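You operate a simulated robot arm through the tools that you are given. There is no shell and no other tool.

Carry out the task below with a simulated robot arm. There is one attempt and no reset: what you move stays moved.

TASK
Fetch the blue-label cup and stand it on the small parts tray. Then take the blue-banded pump lower and put it on top of the white sheet on the top of the pump bench. Then put the yellow screen on the top of the spill kit stand. Then take the screen with the largest size on its label from the top of the service bench and put it on the shelf under the steel tray. Then fetch the scrap cup and set it on top of the spare block. Then take the dryer can that says "5" from the top of the service bench and leave it on the shelf under the steel tray. Then fetch the jug of blue water and set it on top of the brown carton on the top of the wooden table. Then take the white strainer cup on the top of the long wooden wall shelf and put it away on the top of the steel bench. Then take the small regulator on the top of the service bench and put it away on the top of the side table. Then count the rags on the top of the pump bench, then put as many of the rinse bottles from the top of the pump bench on the shelf under the steel bench. The order counts. Set down upright: blue-label cup, blue-banded pump lower, yellow screen, dryer can, jug of blue water, small regulator, rinse bottle.

The check looks at the end state, three seconds after you hand in, the way a careful person would. Anything else that was tipped, shoved, dropped, spilled or broken makes it a failure. Flat cloth is picked up by pressing the open fingertips on it (5 to 10 N) and closing them slowly along it; thin cloth reads only 2 to 8 mm in the jaws.

THE ROBOT
A 7-joint arm with a two-finger parallel gripper on a trunk, on a base that moves. Base frame: it is fixed to the floor where the robot stands at the start and does not move with it; the origin is under the middle of the robot, x ahead of it, y to its left, z up; the surface under the hand at the start is at about z = 0.86. Readings come in m, degrees, newtons and seconds.
With the tool pointing down near the work surface it reaches from about 0.36 to 0.78 m from the robot's upright axis, wherever it stands. Its first joint turns from -143.0 to 143.0 degrees. Places, roughly: blue-banded pump lower [0.5, 0.5, 1]; blue-label cup [0.5, -0.25, 1]; carton [-4.5, 6.25, 0.75]; dryer can [-1.75, 6.75, 1]; jug of blue water (14x9x15 cm) [-2, 6.7, 0.9]; rag (10x7x3 cm) [-2.2, 1.9, 0.8]; rinse bottle [-2.25, 1.5, 0.75]; scrap cup (7x7x7 cm) [-2.3, 7.8, 0.9]; screen [-1.75, 8, 1]; sheet (24x16x5 cm) [-2, 2.6, 0.8]; shelf under the steel bench [0.6, -0.5, 0.3]; shelf under the steel tray [-4.8, 8.1, 0.3]; small parts tray (13x10x3 cm) [-2, 0.2, 0.7]; small regulator (6x6x9 cm) [-2, 6.9, 0.9]; spare block [-2, 7.5, 0.75]; top of the side table [-2, 0.5, 0.7]; top of the spill kit stand (25x29 cm) [-1.44, 6.82, 0.56]; top of the steel bench [0.5, 0.4, 0.9]; white strainer cup (7x7x7 cm) [0.5, 6.8, 0.9]; yellow screen (4x4x9 cm) [-1.8, 8.1, 0.9]. Payload 3 kg.
The TCP is the grasp point between the finger pads, 0.03 m short of the fingertips. In the tool frame z runs along the fingers and y along their closing line. Largest opening 0.11 m; finger width 0.02, thickness 0.01; the body of the gripper, 0.048 by 0.112 m, starts 0.055 m behind the TCP.
Orientation is that of the tool frame in the base frame, as a unit quaternion [x, y, z, w]. With the fingers straight down and closing along the base's y, the tool's x points along the base's -x, its y along +y and its z along -z.

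THE INTERFACE
- The arm moves only by the tool step_arm. Its argument "motion" is a list of rows, each a list of 3 entries, a list of its own where there are three numbers: the shift along the tool's x, y, z in m, then the turn, a rotation vector about the tool's x, y, z in degrees, then the gripper command, from -1 (shut) to 1 (fully open), values between in proportion. In form: [[[x, y, z], [ax, ay, az], grip], ...]. A call has 1 to 20 rows; each row shifts and turns the commanded pose from where the row before left it, along the tool's axes as they then stand. Each row takes 0.2 s and may step no farther than 0.05 m and 8.6 degrees from the row before; otherwise, or with a gripper value out of range, the whole call is refused. Where a pose cannot be reached the arm comes as near as it can. A force on the tool above 40 N (or 10 N above the force at the start of the call, whichever is more), or a blocked arm, ends the call early, and 0.2 s more pass. Each finger travels about 0.153 m/s and halts on what it meets, pressing with about 35 N; the grip force reading is that of the motor and also rises with nothing between the fingers. The clock runs only during rows and for 0.2 s after the last one: add rows that do not move to give the fingers time. It gives the time, the measured TCP pose, the force on the tool (base axes), the opening and the grip force at its end, in the units of the frame above (readings bear some noise), with the torque about the TCP (base axes, N m) and any sound that the robot's microphone picked up.
- Cameras (640 x 400 px; columns grow to the right, rows downward): "scene" is now at [0.5329, 0.326, 1.3008]; the picture's right is [0.00, -0.17, -0.99], its down [-0.37, -0.91, 0.16] and it looks along [-0.93, 0.37, -0.06] (base axes); focal length 214 px, centre (320, 200). "wrist" rides on the gripper at [0.072, 0.017, -0.103] in the tool frame; the picture's right is [-0.23, 0.97, 0.00], its down [-0.76, -0.18, -0.62] and it looks along [-0.61, -0.14, 0.78] (tool axes); focal length 222 px, centre (320, 200). There is no depth. A picture from a camera that has moved, and an enlarged one, comes with that camera's place and axes in the base frame and with its lens.
- camera(camera): a new picture of that camera. It takes no simulated time.
- move_column(by): moves the trunk up (or, below 0, down) by that many m; the arm and the scene camera ride with it, the base frame stays. It gives what a move gives, with no picture.
- steer(legs): drives the robot by 1 to 6 legs, each [ahead, turn to the left] in m and degrees, along the robot's own axes; the way and the turn of a leg run together, so that a leg with both is an arc; at most 1.5 m and 180 degrees a leg. The arm and the cameras ride along, it lands a little off, and it stops where it bumps. It gives what a move gives.
- pan_tilt(pan, tilt): turns the head with the scene camera to pan (to the left, within 80 degrees either way) and tilt (down, from -29 to 69), counted from straight ahead of the robot. It gives what a move gives.
- enlarge(camera, box): a new picture of the part [left, top, right, bottom] of that camera's present view, enlarged. It takes no simulated time.
- close_job(): hands the job in; it is judged then, once.

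Nothing tells you exact positions but the pictures and the camera data. Unless the task says otherwise, let go and move clear before handing in.

The tools are called after "Call:" as a command line: name --argument value ..., lists and objects as JSON in quotes. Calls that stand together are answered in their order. step_arm: Moves the arm, as the interface text tells. Its arguments: {"type":"object","properties":{"motion":{"type":"array","items":{"type":"array"}}},"required":["motion"]} The other tools are called the same way: move_column (by) moves the trunk up or down; steer (legs) drives the base; pan_tilt (pan, tilt) turns the head that bears the scene camera; camera (camera) takes a picture; enlarge (camera, box) takes an enlarged picture of a part of a camera's view; close_job () hands the job in.

At the start:

```text
t: 0.0
position: [0.5216, 0.2706, 1.1784]
ee_rot: [-0.003, 1.0, 0.0, 0.0]
wrist_force: [0.1, 0.8, 0.0]
moment: [0.02, -0.01, -0.01]
grip_width: 0.1099
finger_force: 0.2
trunk travel left (down, up): [-0.325, 0.165]
robot x, y, heading: [-0.0021, -0.0032, -0.2]
head pan, tilt (commanded): [80.2, 67.6]
```

scene: 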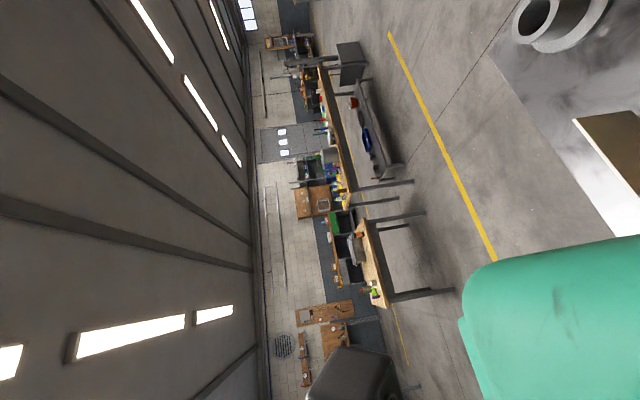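
wrist: 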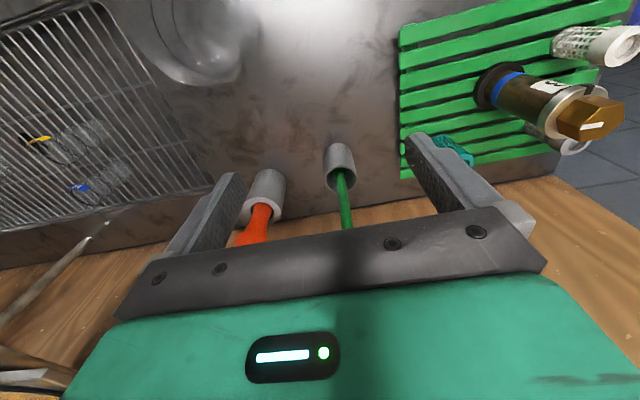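

I see the steel bench in the wrist view, with a green rack, the blue-banded part on the right and a wire rack holding glass cups on the left. The scene camera is rolled, so I'll turn the head forward to look at the bench.

Call:
pan_tilt --pan 0 --tilt 40

Call:
camera --camera "scene"

Call:
camera --camera "wrist"

```text
t: 1.5
position: [0.5224, 0.2709, 1.1793]
ee_rot: [-0.004, 1.0, 0.0, 0.001]
wrist_force: [0.2, -0.7, -0.5]
moment: [-0.01, 0.01, -0.02]
grip_width: 0.1101
finger_force: 0.1
trunk travel left (down, up): [-0.325, 0.165]
robot x, y, heading: [-0.0018, -0.008, 0.1]
head pan, tilt (commanded): [0.0, 40.0]
```

```text
taken
camera scene: at [0.5683, 0.2698, 1.2261], right [0.01, -1.0, 0.0], down [-0.77, -0.01, 0.64], along [-0.64, 0.0, -0.77], focal length 214 px, centre (320, 200)
```

scene: 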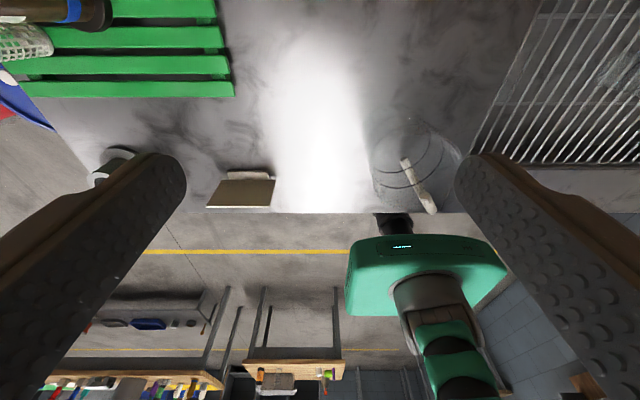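

```text
taken
camera wrist: at [0.4502, 0.2851, 1.2818], right [0.22, 0.98, 0.0], down [0.76, -0.17, 0.62], along [0.61, -0.14, -0.78], focal length 222 px, centre (320, 200)
```

wrist: 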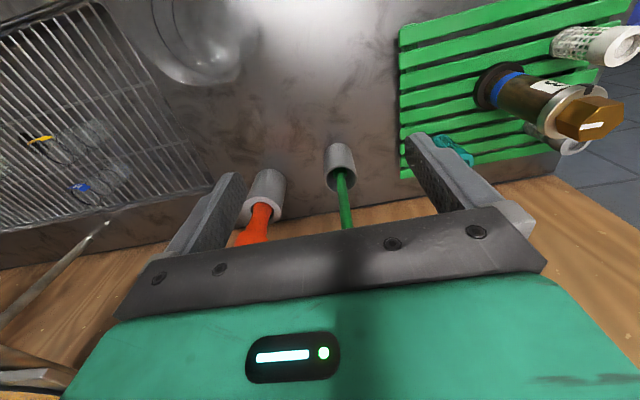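

The "scene" head rides on the hand: its straight-ahead is the tool z axis. I take the blue-label cup to be in the wire rack at the bench's right end, around (0.58, -0.2). I'll move the hand over there and look straight down.

Call:
pan_tilt --pan 0 --tilt 0

Call:
step_arm --motion '[[[0.01, -0.045, -0.01], [0, 0, 0], 1], [[0.01, -0.045, -0.01], [0, 0, 0], 1], [[0.01, -0.045, -0.01], [0, 0, 0], 1], [[0.01, -0.045, -0.01], [0, 0, 0], 1], [[0.01, -0.045, -0.01], [0, 0, 0], 1], [[0.01, -0.045, -0.01], [0, 0, 0], 1], [[0, -0.045, -0.01], [0, 0, 0], 1], [[0, -0.045, -0.01], [0, 0, 0], 1]]'

Call:
camera --camera "scene"

Call:
camera --camera "wrist"

```text
t: 2.6
position: [0.5226, 0.2707, 1.1797]
ee_rot: [-0.003, 1.0, 0.0, 0.0]
wrist_force: [0.0, -0.6, 0.1]
moment: [-0.01, 0.0, -0.03]
grip_width: 0.11
finger_force: 0.0
trunk travel left (down, up): [-0.325, 0.165]
robot x, y, heading: [0.0009, -0.0029, 0.0]
head pan, tilt (commanded): [0.0, 0.0]
```

```text
t: 4.4
position: [0.4658, -0.09, 1.2578]
ee_rot: [-0.004, 1.0, 0.0, -0.001]
wrist_force: [-0.3, -0.2, -0.3]
moment: [-0.08, -0.01, 0.02]
grip_width: 0.11
finger_force: 0.0
trunk travel left (down, up): [-0.325, 0.165]
robot x, y, heading: [-0.0008, -0.0076, 0.1]
head pan, tilt (commanded): [0.0, 0.0]
```

```text
taken
camera scene: at [0.5752, -0.0904, 1.3005], right [0.01, -1.0, 0.0], down [-1.0, -0.01, 0.0], along [0.0, 0.0, -1.0], focal length 214 px, centre (320, 200)
```

scene: 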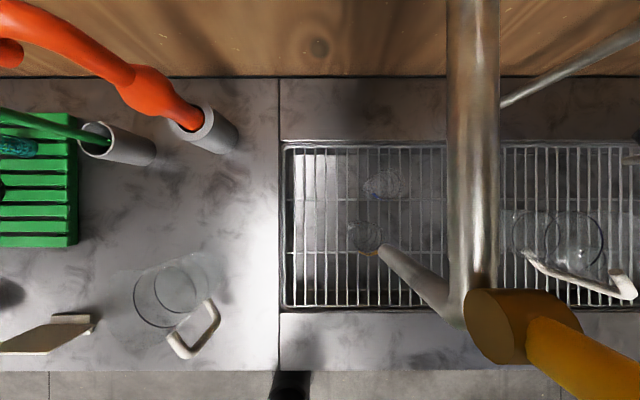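

```text
taken
camera wrist: at [0.3934, -0.0756, 1.3614], right [0.22, 0.98, 0.0], down [0.76, -0.17, 0.62], along [0.61, -0.14, -0.78], focal length 222 px, centre (320, 200)
```

wrist: 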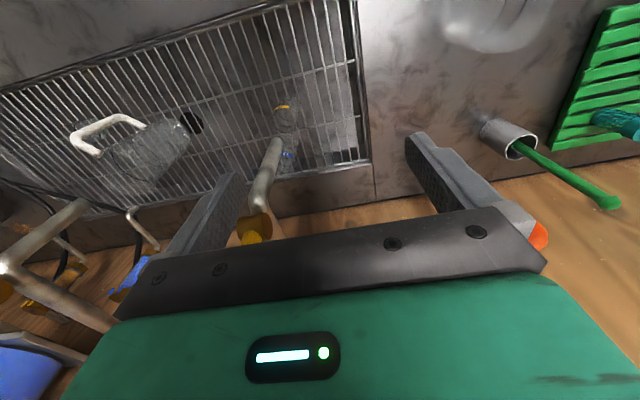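

Looking down I see a sink with a wire rack holding two small glass cups, one with a yellow label and one blue, and a tap overhanging to their right. I'll enlarge for detail.

Call:
enlarge --camera "scene" --box '[270, 130, 430, 330]'

Call:
enlarge --camera "wrist" --box '[200, 60, 400, 240]'

```text
2.00 times, centred on (350, 230) of scene
camera zoom: at [0.5752, -0.0904, 1.3005], right [0.01, -1.0, 0.0], down [-1.0, -0.01, 0.0], along [0.0, 0.0, -1.0], focal length 429 px, centre (260, 140)
```

zoom: 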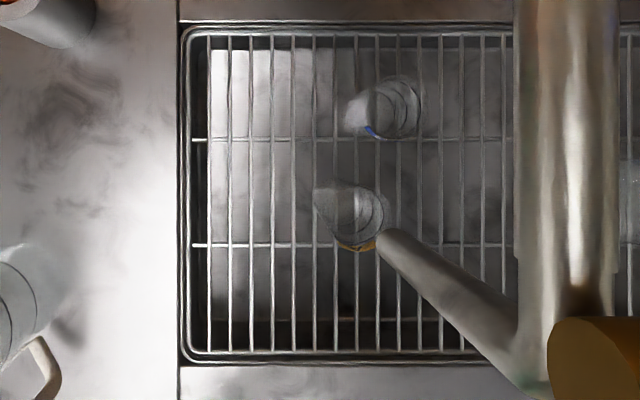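

```text
2.22 times, centred on (300, 150) of wrist
camera zoom: at [0.3934, -0.0756, 1.3614], right [0.22, 0.98, 0.0], down [0.76, -0.17, 0.62], along [0.61, -0.14, -0.78], focal length 494 px, centre (364, 311)
```

zoom: 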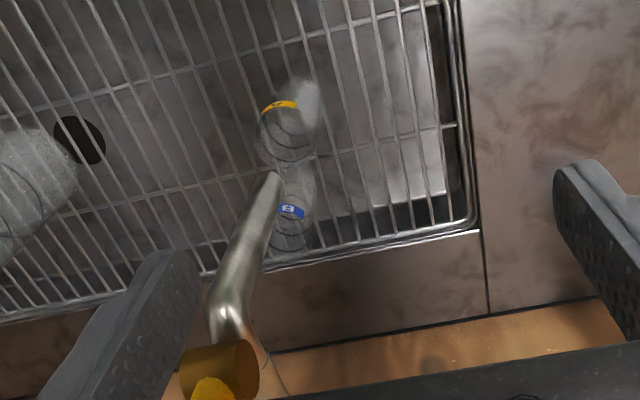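

The blue-label cup stands at about (0.60, -0.185) with its rim near z=1.01, right under a horizontal tap pipe. I'll grasp it from the left with a tilted hand, so first I back off, lift and yaw the hand 90° in free space.

Call:
step_arm --motion '[[[0, 0.04, 0], [0, 0, 0], 1], [[0, 0.04, 0], [0, 0, 0], 1], [[0, 0.04, 0], [0, 0, 0], 1], [[0, 0, 0], [0, 0, -8.2], 1], [[0, 0, 0], [0, 0, -8.2], 1], [[0, 0, 0], [0, 0, -8.2], 1], [[0, 0, 0], [0, 0, -8.2], 1], [[0, 0, 0], [0, 0, -8.2], 1], [[0, 0, 0], [0, 0, -8.2], 1], [[0, 0, 0], [0, 0, -8.2], 1], [[0, 0, 0], [0, 0, -8.2], 1], [[0, 0, 0], [0, 0, -8.2], 1], [[0, 0, 0], [0, 0, -8.2], 1], [[0, 0, 0], [0, 0, -8.0], 1]]'

Call:
camera --camera "scene"

Call:
camera --camera "wrist"

```text
t: 7.4
position: [0.4637, 0.029, 1.2583]
ee_rot: [0.71, -0.704, 0.0, 0.0]
wrist_force: [0.1, 0.1, -0.4]
moment: [0.02, -0.02, 0.04]
grip_width: 0.1102
finger_force: 0.2
trunk travel left (down, up): [-0.325, 0.165]
robot x, y, heading: [0.0013, -0.0071, -0.1]
head pan, tilt (commanded): [0.0, 0.0]
```

```text
taken
camera scene: at [0.4629, 0.1388, 1.3011], right [1.0, 0.01, 0.0], down [0.01, -1.0, 0.0], along [0.0, 0.0, -1.0], focal length 214 px, centre (320, 200)
```

scene: 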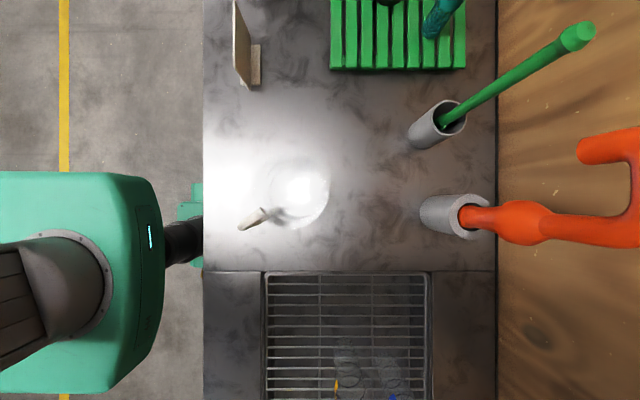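

```text
taken
camera wrist: at [0.4485, -0.0445, 1.3618], right [-0.98, 0.22, 0.0], down [0.17, 0.76, 0.62], along [0.14, 0.61, -0.78], focal length 222 px, centre (320, 200)
```

wrist: 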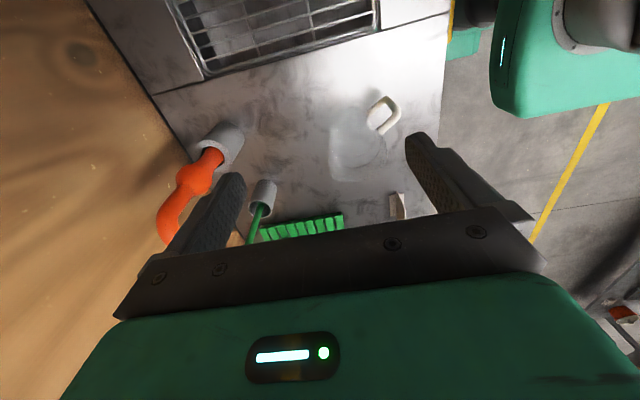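

The hand is yawed and the view is clear. Now I tilt the tool 60° so that it points to the right and slightly down, with the opening reduced to about 7 cm.

Call:
step_arm --motion '[[[0, 0, 0], [0, 8.5, 0], 0.27], [[0, 0, 0], [0, 8.5, 0], 0.27], [[0, 0, 0], [0, 8.5, 0], 0.27], [[0, 0, 0], [0, 8.5, 0], 0.27], [[0, 0, 0], [0, 8.5, 0], 0.27], [[0, 0, 0], [0, 8.5, 0], 0.27], [[0, 0, 0], [0, 8.5, 0], 0.27], [[0, 0, 0], [0, 0, 0], 0.27]]'

Call:
camera --camera "scene"

Call:
camera --camera "wrist"

```text
t: 9.2
position: [0.4642, 0.0301, 1.2587]
ee_rot: [0.616, -0.611, 0.353, 0.35]
wrist_force: [0.2, -0.2, 0.2]
moment: [0.01, 0.03, 0.0]
grip_width: 0.0701
finger_force: 0.0
trunk travel left (down, up): [-0.325, 0.165]
robot x, y, heading: [0.0037, -0.008, 0.1]
head pan, tilt (commanded): [0.0, 0.0]
```

```text
taken
camera scene: at [0.4629, 0.1188, 1.1868], right [1.0, 0.01, 0.0], down [0.0, -0.51, 0.86], along [0.01, -0.86, -0.51], focal length 214 px, centre (320, 200)
```

scene: 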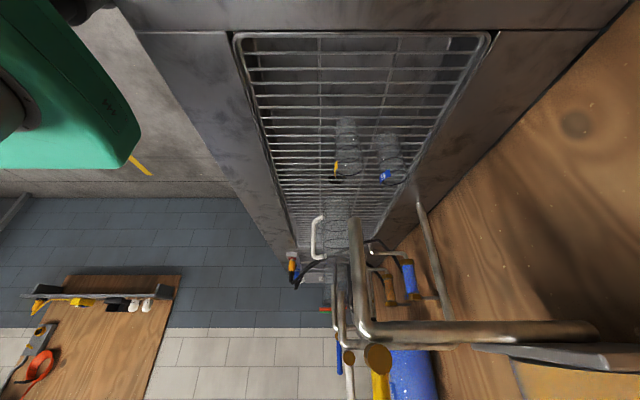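

```text
taken
camera wrist: at [0.4469, 0.0802, 1.3735], right [-0.97, 0.11, -0.2], down [0.17, 0.92, -0.34], along [0.14, -0.37, -0.92], focal length 222 px, centre (320, 200)
```

wrist: 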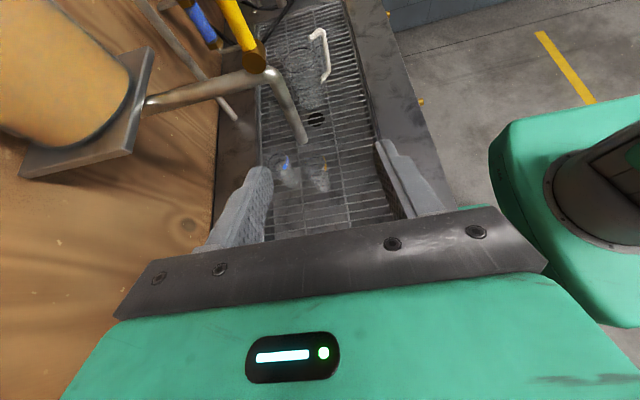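

The two cups stand side by side behind the tap spout, both upright. I'll enlarge both views to triangulate the blue one precisely.

Call:
enlarge --camera "scene" --box '[310, 90, 430, 210]'

Call:
enlarge --camera "wrist" --box '[230, 90, 370, 220]'

```text
3.33 times, centred on (370, 150) of scene
camera zoom: at [0.4629, 0.1188, 1.1868], right [1.0, 0.01, 0.0], down [0.0, -0.51, 0.86], along [0.01, -0.86, -0.51], focal length 715 px, centre (153, 367)
```

zoom: 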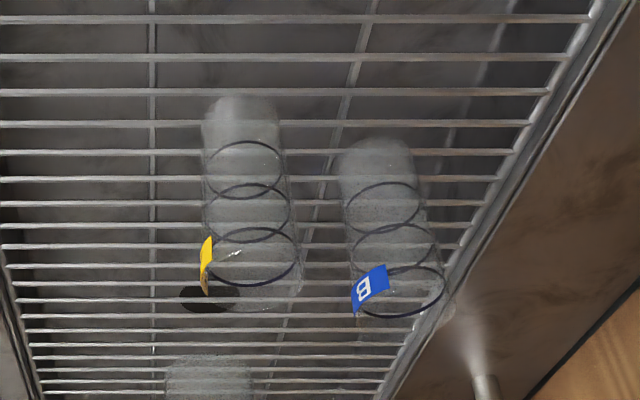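

```text
3.08 times, centred on (300, 155) of wrist
camera zoom: at [0.4469, 0.0802, 1.3735], right [-0.97, 0.11, -0.2], down [0.17, 0.92, -0.34], along [0.14, -0.37, -0.92], focal length 684 px, centre (382, 338)
```

zoom: 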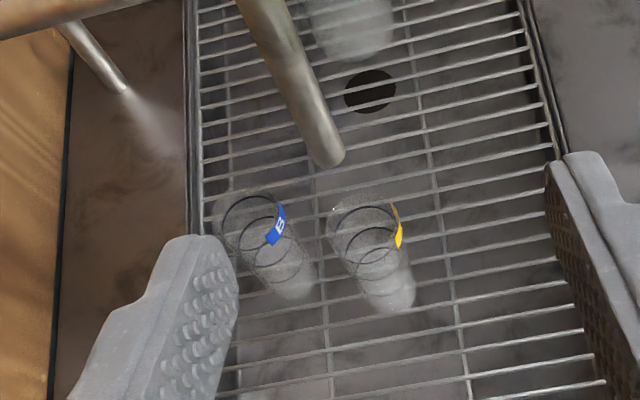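

The blue cup's centre is about (0.598, -0.19), rim z≈0.96, diameter ~4.5 cm, and the yellow cup sits ~8 cm nearer the robot. I'll ease the tilt to ~51° and move to a pre-grasp point 13 cm short along the approach line.

Call:
step_arm --motion '[[[0, 0, 0], [0, -8.5, 0], 0.22], [[-0.0161, -0.0191, 0.0349], [0, 0, 0], 0.22], [[-0.0161, -0.0191, 0.0349], [0, 0, 0], 0.22], [[-0.0161, -0.0191, 0.0349], [0, 0, 0], 0.22], [[-0.0161, -0.0191, 0.0349], [0, 0, 0], 0.22], [[-0.0161, -0.0191, 0.0349], [0, 0, 0], 0.22], [[-0.0161, -0.0191, 0.0349], [0, 0, 0], 0.22], [[-0.0161, -0.0191, 0.0349], [0, 0, 0], 0.22], [[0, 0, 0], [0, 0, 0], 0.22]]'

Call:
camera --camera "scene"

Call:
camera --camera "wrist"

```text
t: 11.2
position: [0.6004, -0.087, 1.0142]
ee_rot: [0.641, -0.635, 0.306, 0.304]
wrist_force: [0.5, -0.2, -0.5]
moment: [0.0, 0.02, 0.03]
grip_width: 0.0671
finger_force: 0.0
trunk travel left (down, up): [-0.325, 0.165]
robot x, y, heading: [-0.0023, -0.0032, 0.0]
head pan, tilt (commanded): [0.0, 0.0]
```

```text
taken
camera scene: at [0.5985, 0.0127, 0.9556], right [1.0, 0.01, 0.0], down [0.01, -0.63, 0.78], along [0.01, -0.78, -0.63], focal length 214 px, centre (320, 200)
```

scene: 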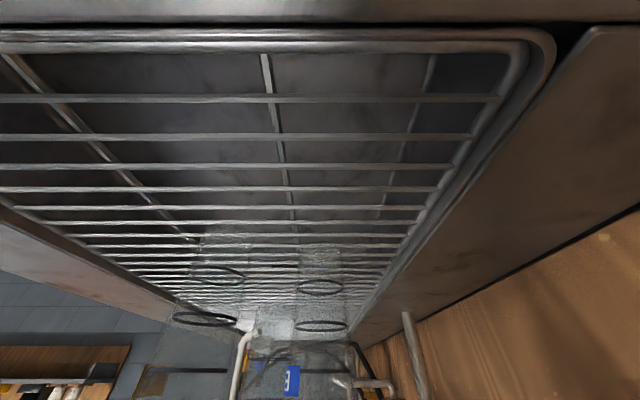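

```text
taken
camera wrist: at [0.583, -0.0536, 1.1346], right [-0.98, 0.14, -0.18], down [0.17, 0.96, -0.2], along [0.14, -0.22, -0.96], focal length 222 px, centre (320, 200)
```

wrist: 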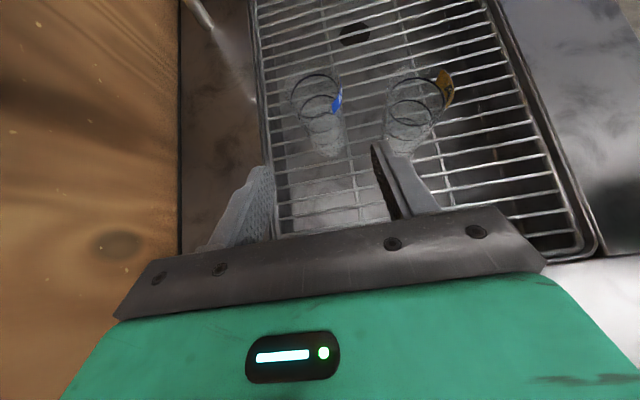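

Triangulation now puts the cup centre at (0.601, -0.189), standing from z≈0.86 to 0.965. I advance along the approach line and look again before closing.

Call:
step_arm --motion '[[[-0.0012, 0, 0.0338], [0, 0, 0], 0.22], [[-0.0012, 0, 0.0338], [0, 0, 0], 0.22], [[-0.0012, 0, 0.0338], [0, 0, 0], 0.22], [[-0.0012, 0, 0.0338], [0, 0, 0], 0.22], [[0, 0, 0], [0, 0, 0], 0.22]]'

Call:
camera --camera "wrist"

```text
t: 12.4
position: [0.6006, -0.1898, 0.9263]
ee_rot: [0.641, -0.635, 0.306, 0.303]
wrist_force: [0.5, 0.4, -0.9]
moment: [0.01, 0.01, -0.06]
grip_width: 0.0675
finger_force: 0.2
trunk travel left (down, up): [-0.325, 0.165]
robot x, y, heading: [-0.0016, -0.0023, -0.0]
head pan, tilt (commanded): [0.0, 0.0]
```

```text
taken
camera wrist: at [0.5836, -0.1569, 1.0476], right [-0.97, 0.14, -0.18], down [0.17, 0.96, -0.2], along [0.14, -0.23, -0.96], focal length 222 px, centre (320, 200)
```

wrist: 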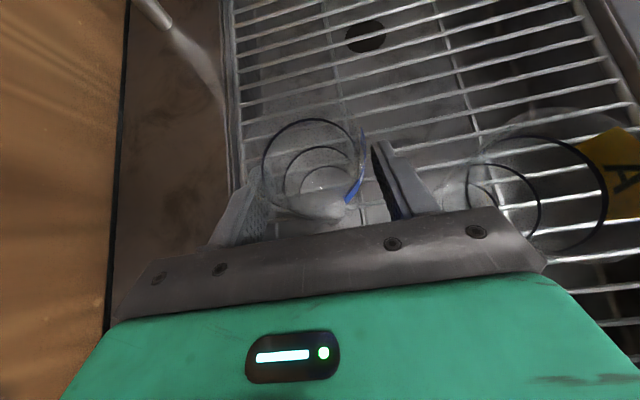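

The cup is between the fingers, clear of the yellow one. I close gradually and hold.

Call:
step_arm --motion '[[[0, 0, 0], [0, 0, 0], 0.0], [[0, 0, 0], [0, 0, 0], -0.1], [[0, 0, 0], [0, 0, 0], -0.2], [[0, 0, 0], [0, 0, 0], -0.4], [[0, 0, 0], [0, 0, 0], -1], [[0, 0, 0], [0, 0, 0], -1]]'

Call:
camera --camera "wrist"

```text
t: 13.8
position: [0.6007, -0.191, 0.9269]
ee_rot: [0.64, -0.636, 0.306, 0.304]
wrist_force: [0.7, -0.1, 0.8]
moment: [0.01, 0.05, -0.03]
grip_width: 0.0454
finger_force: 35.0
trunk travel left (down, up): [-0.325, 0.165]
robot x, y, heading: [0.0015, -0.0078, 0.1]
head pan, tilt (commanded): [0.0, 0.0]
```

```text
taken
camera wrist: at [0.5835, -0.1568, 1.0475], right [-0.97, 0.14, -0.18], down [0.17, 0.96, -0.2], along [0.14, -0.22, -0.96], focal length 222 px, centre (320, 200)
```

wrist: 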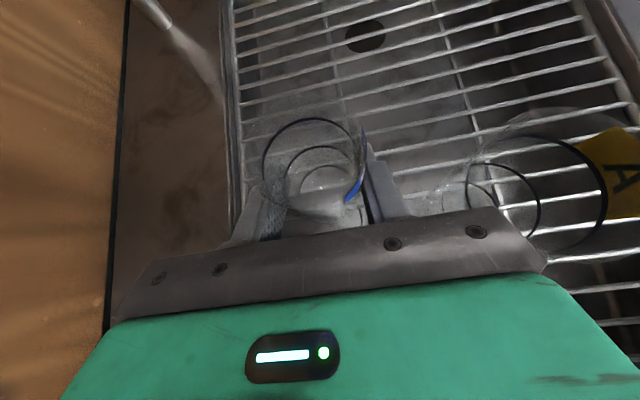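

Gripped at 45 mm. I lift 5 cm straight up, then slide out to the left and upward, away from the tap.

Call:
step_arm --motion '[[[0.0195, 0, -0.0157], [0, 0, 0], -1], [[0.0195, 0, -0.0157], [0, 0, 0], -1], [[-0.0096, 0, -0.0437], [0, 0, 0], -1], [[-0.0096, 0, -0.0437], [0, 0, 0], -1], [[-0.0096, 0, -0.0437], [0, 0, 0], -1], [[-0.0096, 0, -0.0437], [0, 0, 0], -1], [[0.031, 0.02, -0.025], [0, 0, 0], -1], [[0.031, 0.02, -0.025], [0, 0, 0], -1], [[0.031, 0.02, -0.025], [0, 0, 0], -1]]'

Call:
camera --camera "scene"

Call:
camera --camera "wrist"

```text
t: 15.8
position: [0.5362, -0.0287, 1.177]
ee_rot: [0.641, -0.636, 0.305, 0.304]
wrist_force: [0.1, 0.1, -0.9]
moment: [-0.01, 0.04, -0.03]
grip_width: 0.0456
finger_force: 34.5
trunk travel left (down, up): [-0.325, 0.165]
robot x, y, heading: [0.0005, -0.0063, 0.1]
head pan, tilt (commanded): [0.0, 0.0]
```

```text
taken
camera scene: at [0.5351, 0.0709, 1.1189], right [1.0, 0.01, 0.0], down [0.01, -0.63, 0.78], along [0.01, -0.78, -0.63], focal length 214 px, centre (320, 200)
```

scene: 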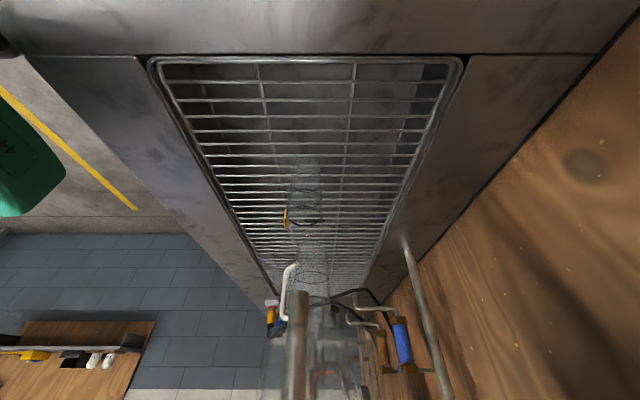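

```text
taken
camera wrist: at [0.5196, 0.0045, 1.2979], right [-0.98, 0.14, -0.18], down [0.17, 0.96, -0.2], along [0.14, -0.22, -0.96], focal length 222 px, centre (320, 200)
```

wrist: 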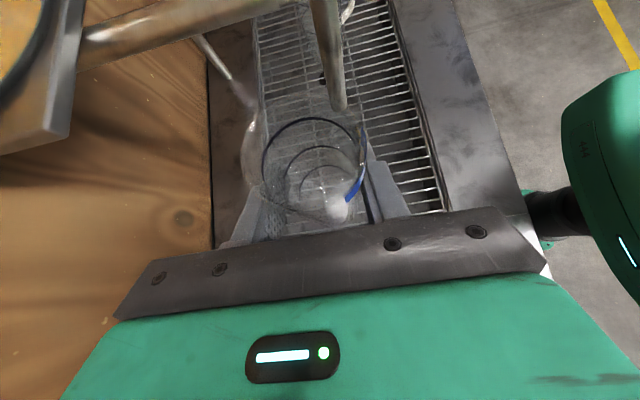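

The cup is held and the yellow one still stands undisturbed. I pan the head to look back behind the robot before driving.

Call:
pan_tilt --pan 80 --tilt 0

Call:
camera --camera "scene"

Call:
pan_tilt --pan 80 --tilt -29

Call:
camera --camera "scene"

```text
t: 17.3
position: [0.5361, -0.0286, 1.1764]
ee_rot: [0.641, -0.636, 0.305, 0.304]
wrist_force: [-0.4, -0.3, -0.4]
moment: [-0.02, -0.04, 0.03]
grip_width: 0.0454
finger_force: 35.3
trunk travel left (down, up): [-0.325, 0.165]
robot x, y, heading: [-0.0034, -0.0032, -0.1]
head pan, tilt (commanded): [80.0, 0.0]
```

```text
taken
camera scene: at [0.4464, 0.1277, 1.1651], right [0.18, -0.76, -0.62], down [0.01, -0.63, 0.78], along [-0.98, -0.14, -0.11], focal length 214 px, centre (320, 200)
```

scene: 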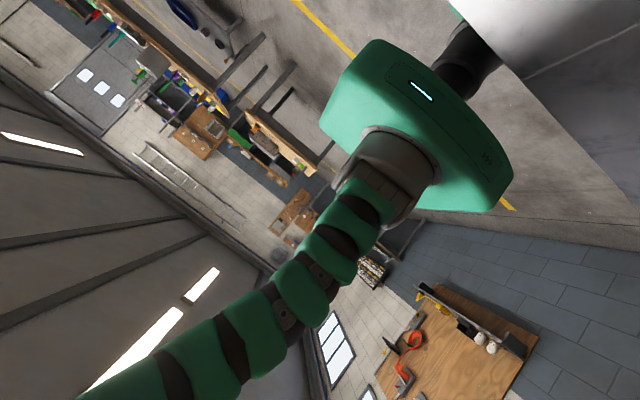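

```text
t: 18.3
position: [0.537, -0.03, 1.1774]
ee_rot: [0.641, -0.636, 0.305, 0.303]
wrist_force: [-0.5, 0.4, -0.7]
moment: [0.02, 0.03, 0.04]
grip_width: 0.0452
finger_force: 35.2
trunk travel left (down, up): [-0.325, 0.165]
robot x, y, heading: [0.0026, -0.005, -0.1]
head pan, tilt (commanded): [80.0, -28.6]
```

```text
taken
camera scene: at [0.4687, 0.1562, 1.1366], right [0.18, -0.76, -0.62], down [-0.47, -0.62, 0.63], along [-0.87, 0.18, -0.47], focal length 214 px, centre (320, 200)
```

scene: 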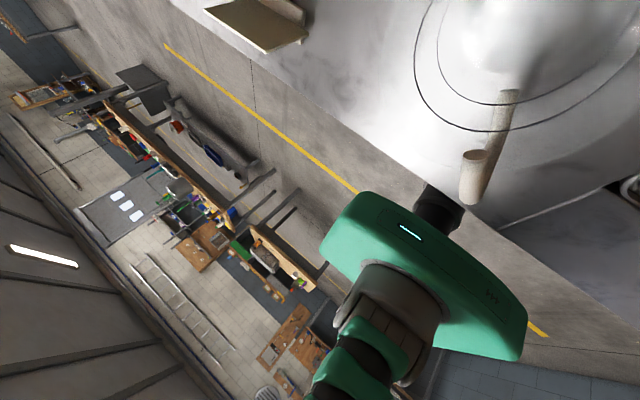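

Behind the robot is open floor with the row of benches at x≈-2. I raise and pull the arm in, back away from the steel bench, turn around and drive toward the side table.

Call:
step_arm --motion '[[[0.035, 0, -0.0283], [0, 0, 0], -1], [[0.0, 0.043, 0], [0, 0, 0], -1], [[0.0, 0.043, 0], [0, 0, 0], -1]]'

Call:
steer --legs '[[-0.75, 0]]'

Call:
pan_tilt --pan 0 --tilt 0

Call:
steer --legs '[[0, 90]]'

Call:
camera --camera "scene"

Call:
camera --camera "wrist"

```text
t: 19.1
position: [0.4554, -0.0314, 1.2229]
ee_rot: [0.641, -0.636, 0.306, 0.303]
wrist_force: [0.8, 0.1, -0.2]
moment: [0.03, 0.02, -0.05]
grip_width: 0.0453
finger_force: 35.2
trunk travel left (down, up): [-0.325, 0.165]
robot x, y, heading: [0.0023, -0.0066, 0.2]
head pan, tilt (commanded): [80.0, -28.6]
```

```text
t: 23.2
position: [-0.3063, -0.0316, 1.2233]
ee_rot: [0.644, -0.633, 0.307, 0.301]
wrist_force: [0.5, 0.2, -0.5]
moment: [-0.02, 0.02, 0.0]
grip_width: 0.0456
finger_force: 35.4
trunk travel left (down, up): [-0.325, 0.165]
robot x, y, heading: [-0.7603, -0.0059, 0.5]
head pan, tilt (commanded): [80.0, -28.6]
```

```text
t: 24.7
position: [-0.3056, -0.0302, 1.224]
ee_rot: [0.644, -0.633, 0.307, 0.302]
wrist_force: [-0.3, -0.8, 0.6]
moment: [-0.06, 0.01, 0.0]
grip_width: 0.0451
finger_force: 35.2
trunk travel left (down, up): [-0.325, 0.165]
robot x, y, heading: [-0.7621, -0.007, 0.9]
head pan, tilt (commanded): [0.0, 0.0]
```

```text
t: 29.1
position: [-0.7502, 0.4473, 1.2237]
ee_rot: [0.902, 0.019, 0.431, -0.009]
wrist_force: [0.1, -0.4, -1.1]
moment: [0.03, 0.05, 0.03]
grip_width: 0.0453
finger_force: 35.1
trunk travel left (down, up): [-0.325, 0.165]
robot x, y, heading: [-0.7138, -0.0082, 91.4]
head pan, tilt (commanded): [0.0, 0.0]
```

```text
taken
camera scene: at [-0.8511, 0.4423, 1.1656], right [-0.04, 1.0, 0.0], down [0.63, 0.03, 0.78], along [0.78, 0.03, -0.63], focal length 214 px, centre (320, 200)
```

scene: 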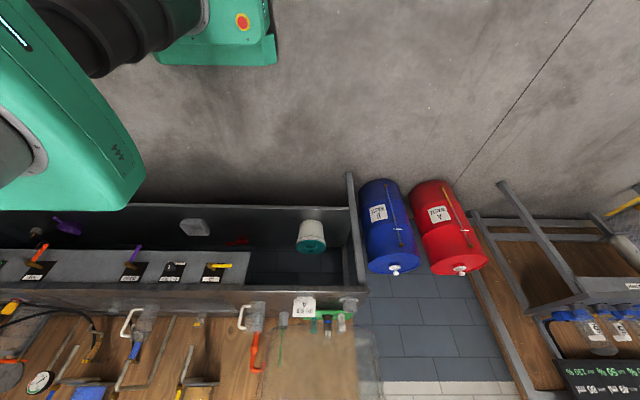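

```text
taken
camera wrist: at [-0.7842, 0.4274, 1.3445], right [-0.1, -0.98, -0.18], down [-0.97, 0.14, -0.2], along [0.22, 0.15, -0.96], focal length 222 px, centre (320, 200)
```

wrist: 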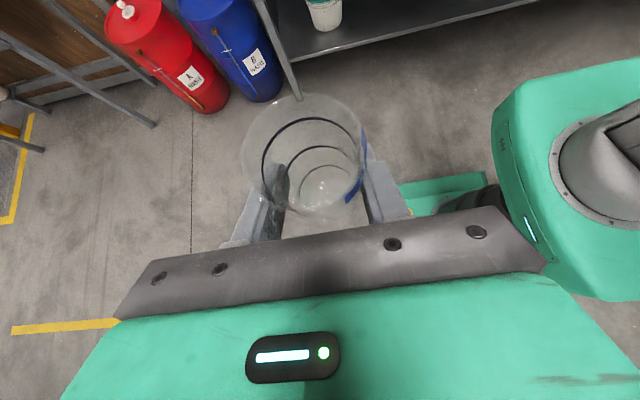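

Driving works well; I can see the steel bench with a lower shelf. I continue turning to face the side table.

Call:
steer --legs '[[0, 88.5]]'

Call:
camera --camera "scene"

Call:
pan_tilt --pan -80 --tilt 0

Call:
camera --camera "scene"

```text
t: 33.3
position: [-1.1662, -0.0335, 1.225]
ee_rot: [0.636, 0.641, 0.303, -0.306]
wrist_force: [-0.1, 0.5, -0.2]
moment: [-0.02, 0.03, 0.0]
grip_width: 0.0454
finger_force: 34.5
trunk travel left (down, up): [-0.325, 0.165]
robot x, y, heading: [-0.7089, 0.0407, 179.3]
head pan, tilt (commanded): [0.0, 0.0]
```

```text
taken
camera scene: at [-1.1667, -0.1341, 1.1662], right [-1.0, -0.01, 0.0], down [-0.01, 0.63, 0.78], along [-0.01, 0.78, -0.63], focal length 214 px, centre (320, 200)
```

scene: 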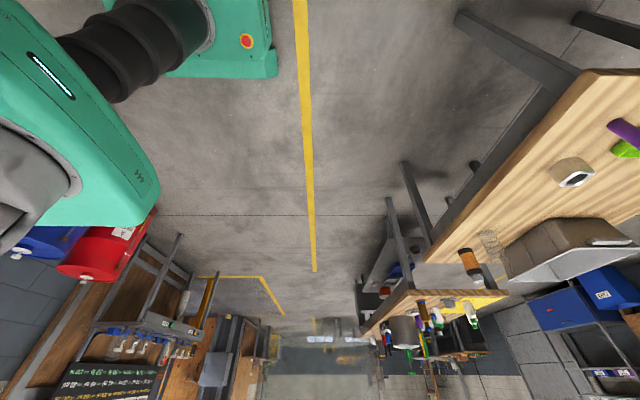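

```text
t: 34.9
position: [-1.1684, -0.033, 1.2245]
ee_rot: [0.636, 0.64, 0.304, -0.305]
wrist_force: [-0.2, -1.1, -0.8]
moment: [0.02, -0.01, -0.01]
grip_width: 0.0455
finger_force: 34.8
trunk travel left (down, up): [-0.325, 0.165]
robot x, y, heading: [-0.713, 0.0423, 179.2]
head pan, tilt (commanded): [-80.0, 0.0]
```

```text
taken
camera scene: at [-1.2549, -0.1927, 1.2133], right [-0.17, -0.77, 0.62], down [-0.01, 0.63, 0.78], along [-0.99, 0.13, -0.11], focal length 214 px, centre (320, 200)
```

scene: 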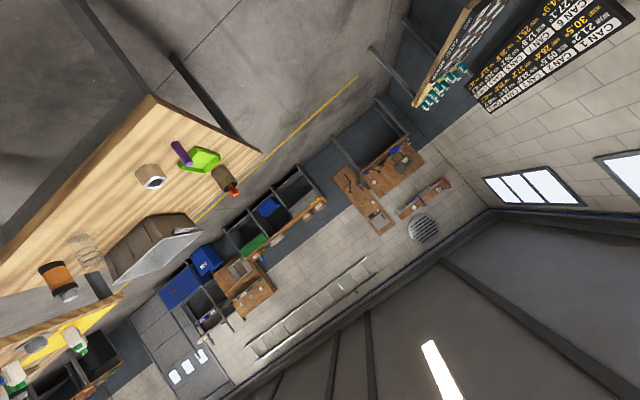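

I see the side table: light wood with a lime-green small tray (purple thing near it), cans, and a grey bin. I'll enlarge to identify the tray.

Call:
enlarge --camera "scene" --box '[100, 100, 280, 300]'

Call:
pan_tilt --pan -40 --tilt 0

Call:
camera --camera "scene"

```text
2.00 times, centred on (190, 200) of scene
camera zoom: at [-1.2549, -0.1927, 1.2133], right [-0.17, -0.77, 0.62], down [-0.01, 0.63, 0.78], along [-0.99, 0.13, -0.11], focal length 429 px, centre (580, 200)
```

zoom: 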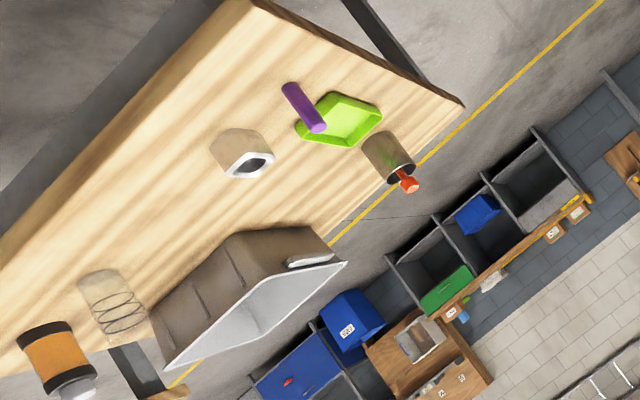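

```text
t: 35.9
position: [-1.1678, -0.0332, 1.2241]
ee_rot: [0.636, 0.641, 0.303, -0.306]
wrist_force: [-0.9, -0.5, -0.4]
moment: [-0.02, 0.03, -0.01]
grip_width: 0.0454
finger_force: 35.6
trunk travel left (down, up): [-0.325, 0.165]
robot x, y, heading: [-0.7099, 0.0463, 179.3]
head pan, tilt (commanded): [-40.0, 0.0]
```

```text
taken
camera scene: at [-1.2245, -0.151, 1.1799], right [-0.76, -0.51, 0.4], down [-0.01, 0.63, 0.78], along [-0.65, 0.59, -0.48], focal length 214 px, centre (320, 200)
```

scene: 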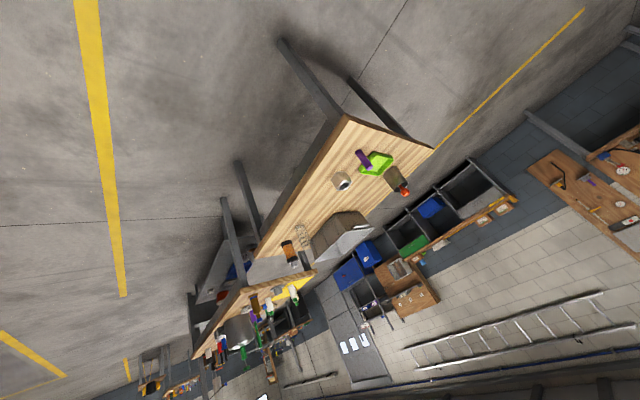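

The lime tray is at about (-1.98, 0.16) near the table's end, with a purple upright cylinder beside it. I'll drive forward ~0.68 m and look again from closer.

Call:
steer --legs '[[0.66, 0]]'

Call:
pan_tilt --pan 0 --tilt 0

Call:
camera --camera "scene"

Call:
camera --camera "wrist"

```text
t: 39.6
position: [-1.8358, -0.0211, 1.2245]
ee_rot: [0.637, 0.639, 0.304, -0.305]
wrist_force: [-0.5, -0.4, 0.0]
moment: [0.03, -0.03, 0.02]
grip_width: 0.0456
finger_force: 35.8
trunk travel left (down, up): [-0.325, 0.165]
robot x, y, heading: [-1.3799, 0.0509, 179.3]
head pan, tilt (commanded): [-40.0, 0.0]
```

```text
t: 40.7
position: [-1.8361, -0.0229, 1.2257]
ee_rot: [0.637, 0.64, 0.304, -0.305]
wrist_force: [0.0, 0.1, 0.1]
moment: [-0.01, -0.03, -0.01]
grip_width: 0.0453
finger_force: 34.8
trunk travel left (down, up): [-0.325, 0.165]
robot x, y, heading: [-1.3801, 0.0499, 179.0]
head pan, tilt (commanded): [0.0, 0.0]
```

```text
taken
camera scene: at [-1.8371, -0.1235, 1.1671], right [-1.0, 0.0, 0.0], down [0.0, 0.63, 0.78], along [0.0, 0.78, -0.63], focal length 214 px, centre (320, 200)
```

scene: 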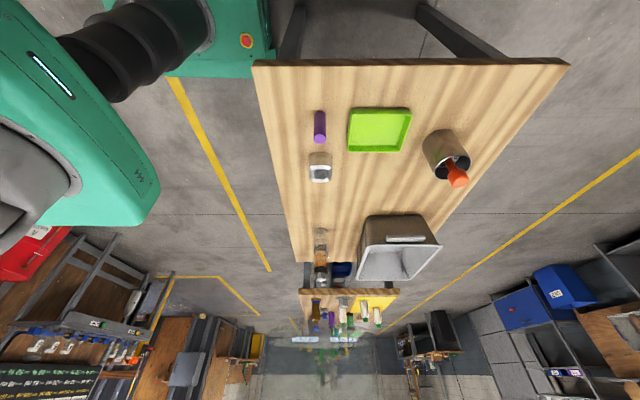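

```text
taken
camera wrist: at [-1.8196, -0.0586, 1.3461], right [0.97, -0.14, -0.18], down [-0.17, -0.96, -0.2], along [-0.14, 0.23, -0.96], focal length 222 px, centre (320, 200)
```

wrist: 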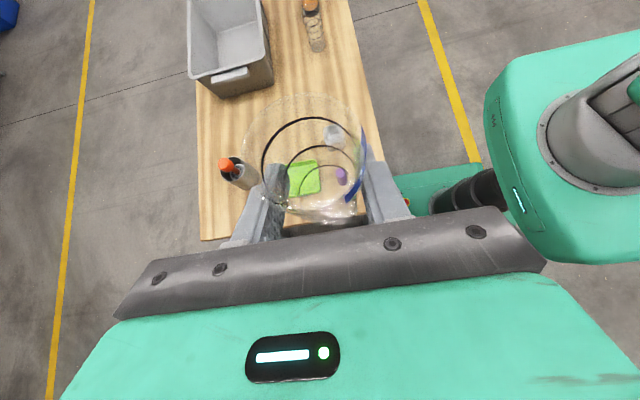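

I see the lime tray clearly: centre about (-1.97, 0.16), rim ~0.73, with the purple cylinder at x≈-1.83 well clear of the fingers. I lower the trunk and move the cup to above the tray.

Call:
move_column --by -0.15

Call:
step_arm --motion '[[[-0.0031, -0.0191, 0.036], [0, 0, 0], -1], [[-0.0031, -0.0191, 0.036], [0, 0, 0], -1], [[-0.0031, -0.0191, 0.036], [0, 0, 0], -1], [[-0.0031, -0.0191, 0.036], [0, 0, 0], -1], [[-0.0031, -0.0191, 0.036], [0, 0, 0], -1], [[-0.0031, -0.0191, 0.036], [0, 0, 0], -1], [[-0.0031, -0.0191, 0.036], [0, 0, 0], -1], [[0, 0, 0], [0, 0, 0], -1]]'

Call:
camera --camera "scene"

Call:
camera --camera "wrist"

```text
t: 42.5
position: [-1.8364, -0.0231, 1.0753]
ee_rot: [0.637, 0.64, 0.303, -0.305]
wrist_force: [0.1, -0.3, -0.3]
moment: [0.0, 0.01, -0.01]
grip_width: 0.0456
finger_force: 34.9
trunk travel left (down, up): [-0.175, 0.315]
robot x, y, heading: [-1.382, 0.0499, 179.3]
head pan, tilt (commanded): [0.0, 0.0]
```

```text
t: 44.2
position: [-1.9722, 0.1586, 0.8995]
ee_rot: [0.637, 0.64, 0.304, -0.305]
wrist_force: [-0.1, 0.2, 0.0]
moment: [0.03, 0.04, -0.01]
grip_width: 0.0455
finger_force: 35.2
trunk travel left (down, up): [-0.175, 0.315]
robot x, y, heading: [-1.3826, 0.0542, 179.4]
head pan, tilt (commanded): [0.0, 0.0]
```

```text
taken
camera scene: at [-1.9718, 0.0576, 0.8412], right [-1.0, 0.0, 0.0], down [0.0, 0.63, 0.78], along [0.0, 0.78, -0.63], focal length 214 px, centre (320, 200)
```

scene: 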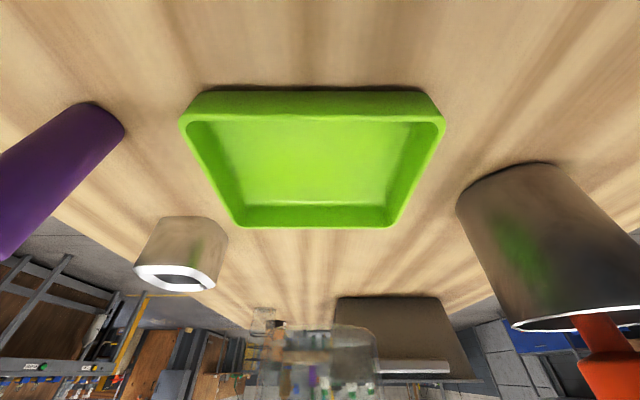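

```text
taken
camera wrist: at [-1.9546, 0.1224, 1.0202], right [0.97, -0.14, -0.18], down [-0.17, -0.96, -0.2], along [-0.14, 0.23, -0.96], focal length 222 px, centre (320, 200)
```

wrist: 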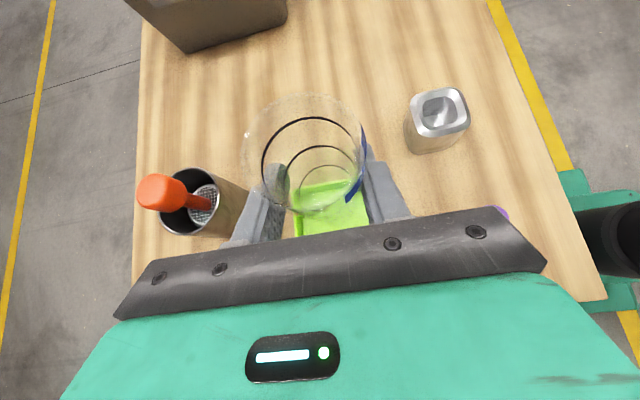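

The cup is over the tray's middle (tray floor estimated z≈0.715). I lower most of the way, then creep until contact.

Call:
step_arm --motion '[[[-0.0195, 0, 0.01575], [0, 0, 0], -1], [[-0.0195, 0, 0.01575], [0, 0, 0], -1], [[-0.0195, 0, 0.01575], [0, 0, 0], -1], [[-0.0195, 0, 0.01575], [0, 0, 0], -1], [[0, 0, 0], [0, 0, 0], -1]]'

Call:
camera --camera "scene"

Call:
camera --camera "wrist"

```text
t: 45.5
position: [-1.9711, 0.1575, 0.7984]
ee_rot: [0.637, 0.639, 0.305, -0.305]
wrist_force: [0.0, 0.2, -0.1]
moment: [0.0, -0.01, -0.02]
grip_width: 0.0454
finger_force: 34.9
trunk travel left (down, up): [-0.175, 0.315]
robot x, y, heading: [-1.3791, 0.0556, 179.3]
head pan, tilt (commanded): [0.0, 0.0]
```

```text
taken
camera scene: at [-1.9716, 0.0573, 0.7402], right [-1.0, 0.0, 0.0], down [0.0, 0.63, 0.78], along [0.0, 0.78, -0.63], focal length 214 px, centre (320, 200)
```

scene: 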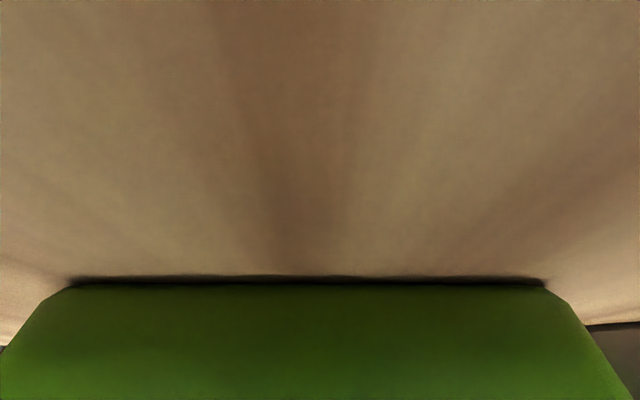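

```text
taken
camera wrist: at [-1.9542, 0.1222, 0.9192], right [0.97, -0.14, -0.18], down [-0.18, -0.96, -0.2], along [-0.14, 0.23, -0.96], focal length 222 px, centre (320, 200)
```

wrist: 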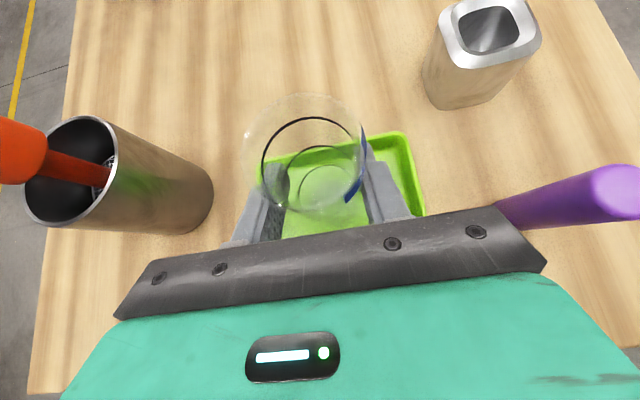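

The table surface is about z=0.72, so contact should come within a centimetre. I creep down in 2 mm steps.

Call:
step_arm --motion '[[[-0.00156, 0, 0.00126], [0, 0, 0], -1], [[-0.00156, 0, 0.00126], [0, 0, 0], -1], [[-0.00156, 0, 0.00126], [0, 0, 0], -1]]'

```text
t: 46.2
position: [-1.9706, 0.1584, 0.7955]
ee_rot: [0.637, 0.639, 0.304, -0.307]
wrist_force: [-5.3, -0.8, 32.1]
moment: [0.2, 0.2, 0.02]
grip_width: 0.0457
finger_force: 35.1
trunk travel left (down, up): [-0.175, 0.315]
robot x, y, heading: [-1.3809, 0.0503, 179.4]
head pan, tilt (commanded): [0.0, 0.0]
```

Contact is made (32 N). I ease off 3 mm to unload, then check before opening.

Call:
step_arm --motion '[[[0.0023, 0, -0.0019], [0, 0, 0], -1], [[0, 0, 0], [0, 0, 0], -1]]'

Call:
camera --camera "wrist"

```text
t: 46.9
position: [-1.9691, 0.1567, 0.7958]
ee_rot: [0.637, 0.639, 0.304, -0.304]
wrist_force: [1.0, 1.5, 3.9]
moment: [0.11, -0.11, -0.01]
grip_width: 0.0453
finger_force: 34.7
trunk travel left (down, up): [-0.175, 0.315]
robot x, y, heading: [-1.3809, 0.0521, 178.9]
head pan, tilt (commanded): [0.0, 0.0]
```

```text
taken
camera wrist: at [-1.9531, 0.1219, 0.9168], right [0.97, -0.14, -0.17], down [-0.18, -0.96, -0.2], along [-0.14, 0.22, -0.96], focal length 222 px, centre (320, 200)
```

wrist: 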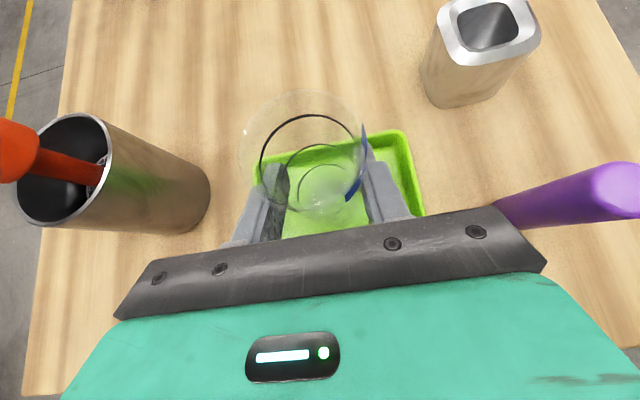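

Only light contact remains. I open the fingers slowly to about 7 cm, then back out along the approach line.

Call:
step_arm --motion '[[[0, 0, 0], [0, 0, 0], -0.1], [[0, 0, 0], [0, 0, 0], 0.1], [[0, 0, 0], [0, 0, 0], 0.22], [[0, 0, 0], [0, 0, 0], 0.22]]'

Call:
camera --camera "wrist"

```text
t: 47.9
position: [-1.97, 0.1576, 0.7973]
ee_rot: [0.638, 0.639, 0.305, -0.304]
wrist_force: [0.2, 0.9, -1.1]
moment: [-0.01, 0.0, -0.01]
grip_width: 0.0674
finger_force: 0.0
trunk travel left (down, up): [-0.175, 0.315]
robot x, y, heading: [-1.3836, 0.0525, 179.0]
head pan, tilt (commanded): [0.0, 0.0]
```

```text
taken
camera wrist: at [-1.9537, 0.1217, 0.9177], right [0.97, -0.14, -0.18], down [-0.17, -0.96, -0.2], along [-0.14, 0.23, -0.96], focal length 222 px, centre (320, 200)
```

wrist: 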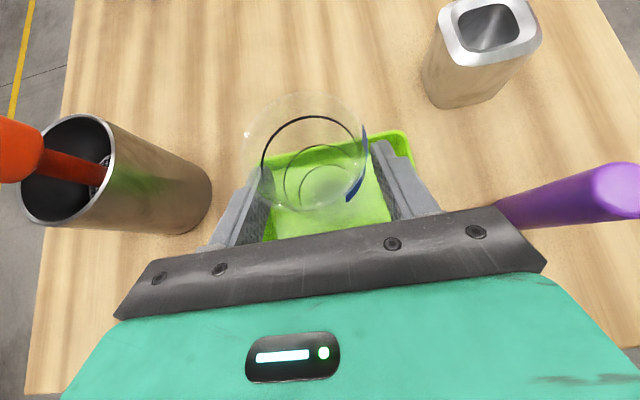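

The fingers are clear of the cup. I back out along the approach line and verify.

Call:
step_arm --motion '[[[0, 0, -0.02], [0, 0, 0], 0.22], [[0, 0, -0.03], [0, 0, 0], 0.22], [[0, 0, -0.04], [0, 0, 0], 0.22], [[0, 0, -0.04], [0, 0, 0], 0.22], [[0.0234, 0, -0.0189], [0, 0, 0], 0.22], [[0.0234, 0, -0.0189], [0, 0, 0], 0.22], [[0.0234, 0, -0.0189], [0, 0, 0], 0.22], [[0.0234, 0, -0.0189], [0, 0, 0], 0.22]]'

Call:
camera --camera "scene"

Call:
camera --camera "wrist"

```text
t: 49.6
position: [-1.9705, 0.0596, 1.0005]
ee_rot: [0.637, 0.639, 0.305, -0.304]
wrist_force: [-0.2, 0.6, 0.1]
moment: [0.02, -0.03, -0.01]
grip_width: 0.0671
finger_force: 0.1
trunk travel left (down, up): [-0.175, 0.315]
robot x, y, heading: [-1.3824, 0.0507, 179.1]
head pan, tilt (commanded): [0.0, 0.0]
```

```text
taken
camera scene: at [-1.9708, -0.0411, 0.943], right [-1.0, 0.0, 0.0], down [0.0, 0.63, 0.78], along [0.0, 0.78, -0.63], focal length 214 px, centre (320, 200)
```

scene: 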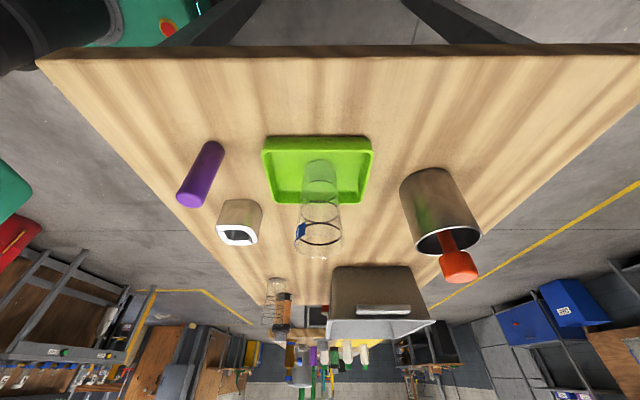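

```text
taken
camera wrist: at [-1.9534, 0.0237, 1.122], right [0.97, -0.14, -0.18], down [-0.17, -0.96, -0.2], along [-0.14, 0.23, -0.96], focal length 222 px, centre (320, 200)
```

wrist: 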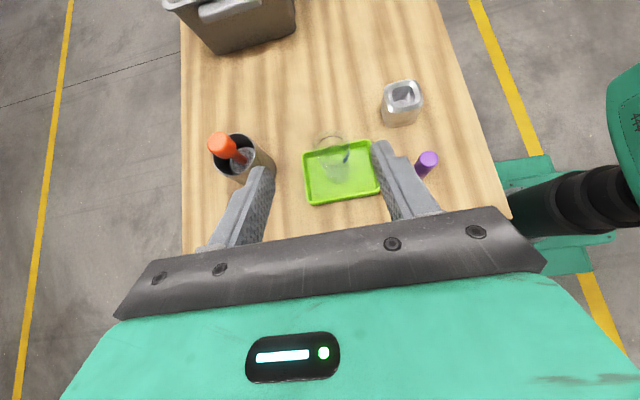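

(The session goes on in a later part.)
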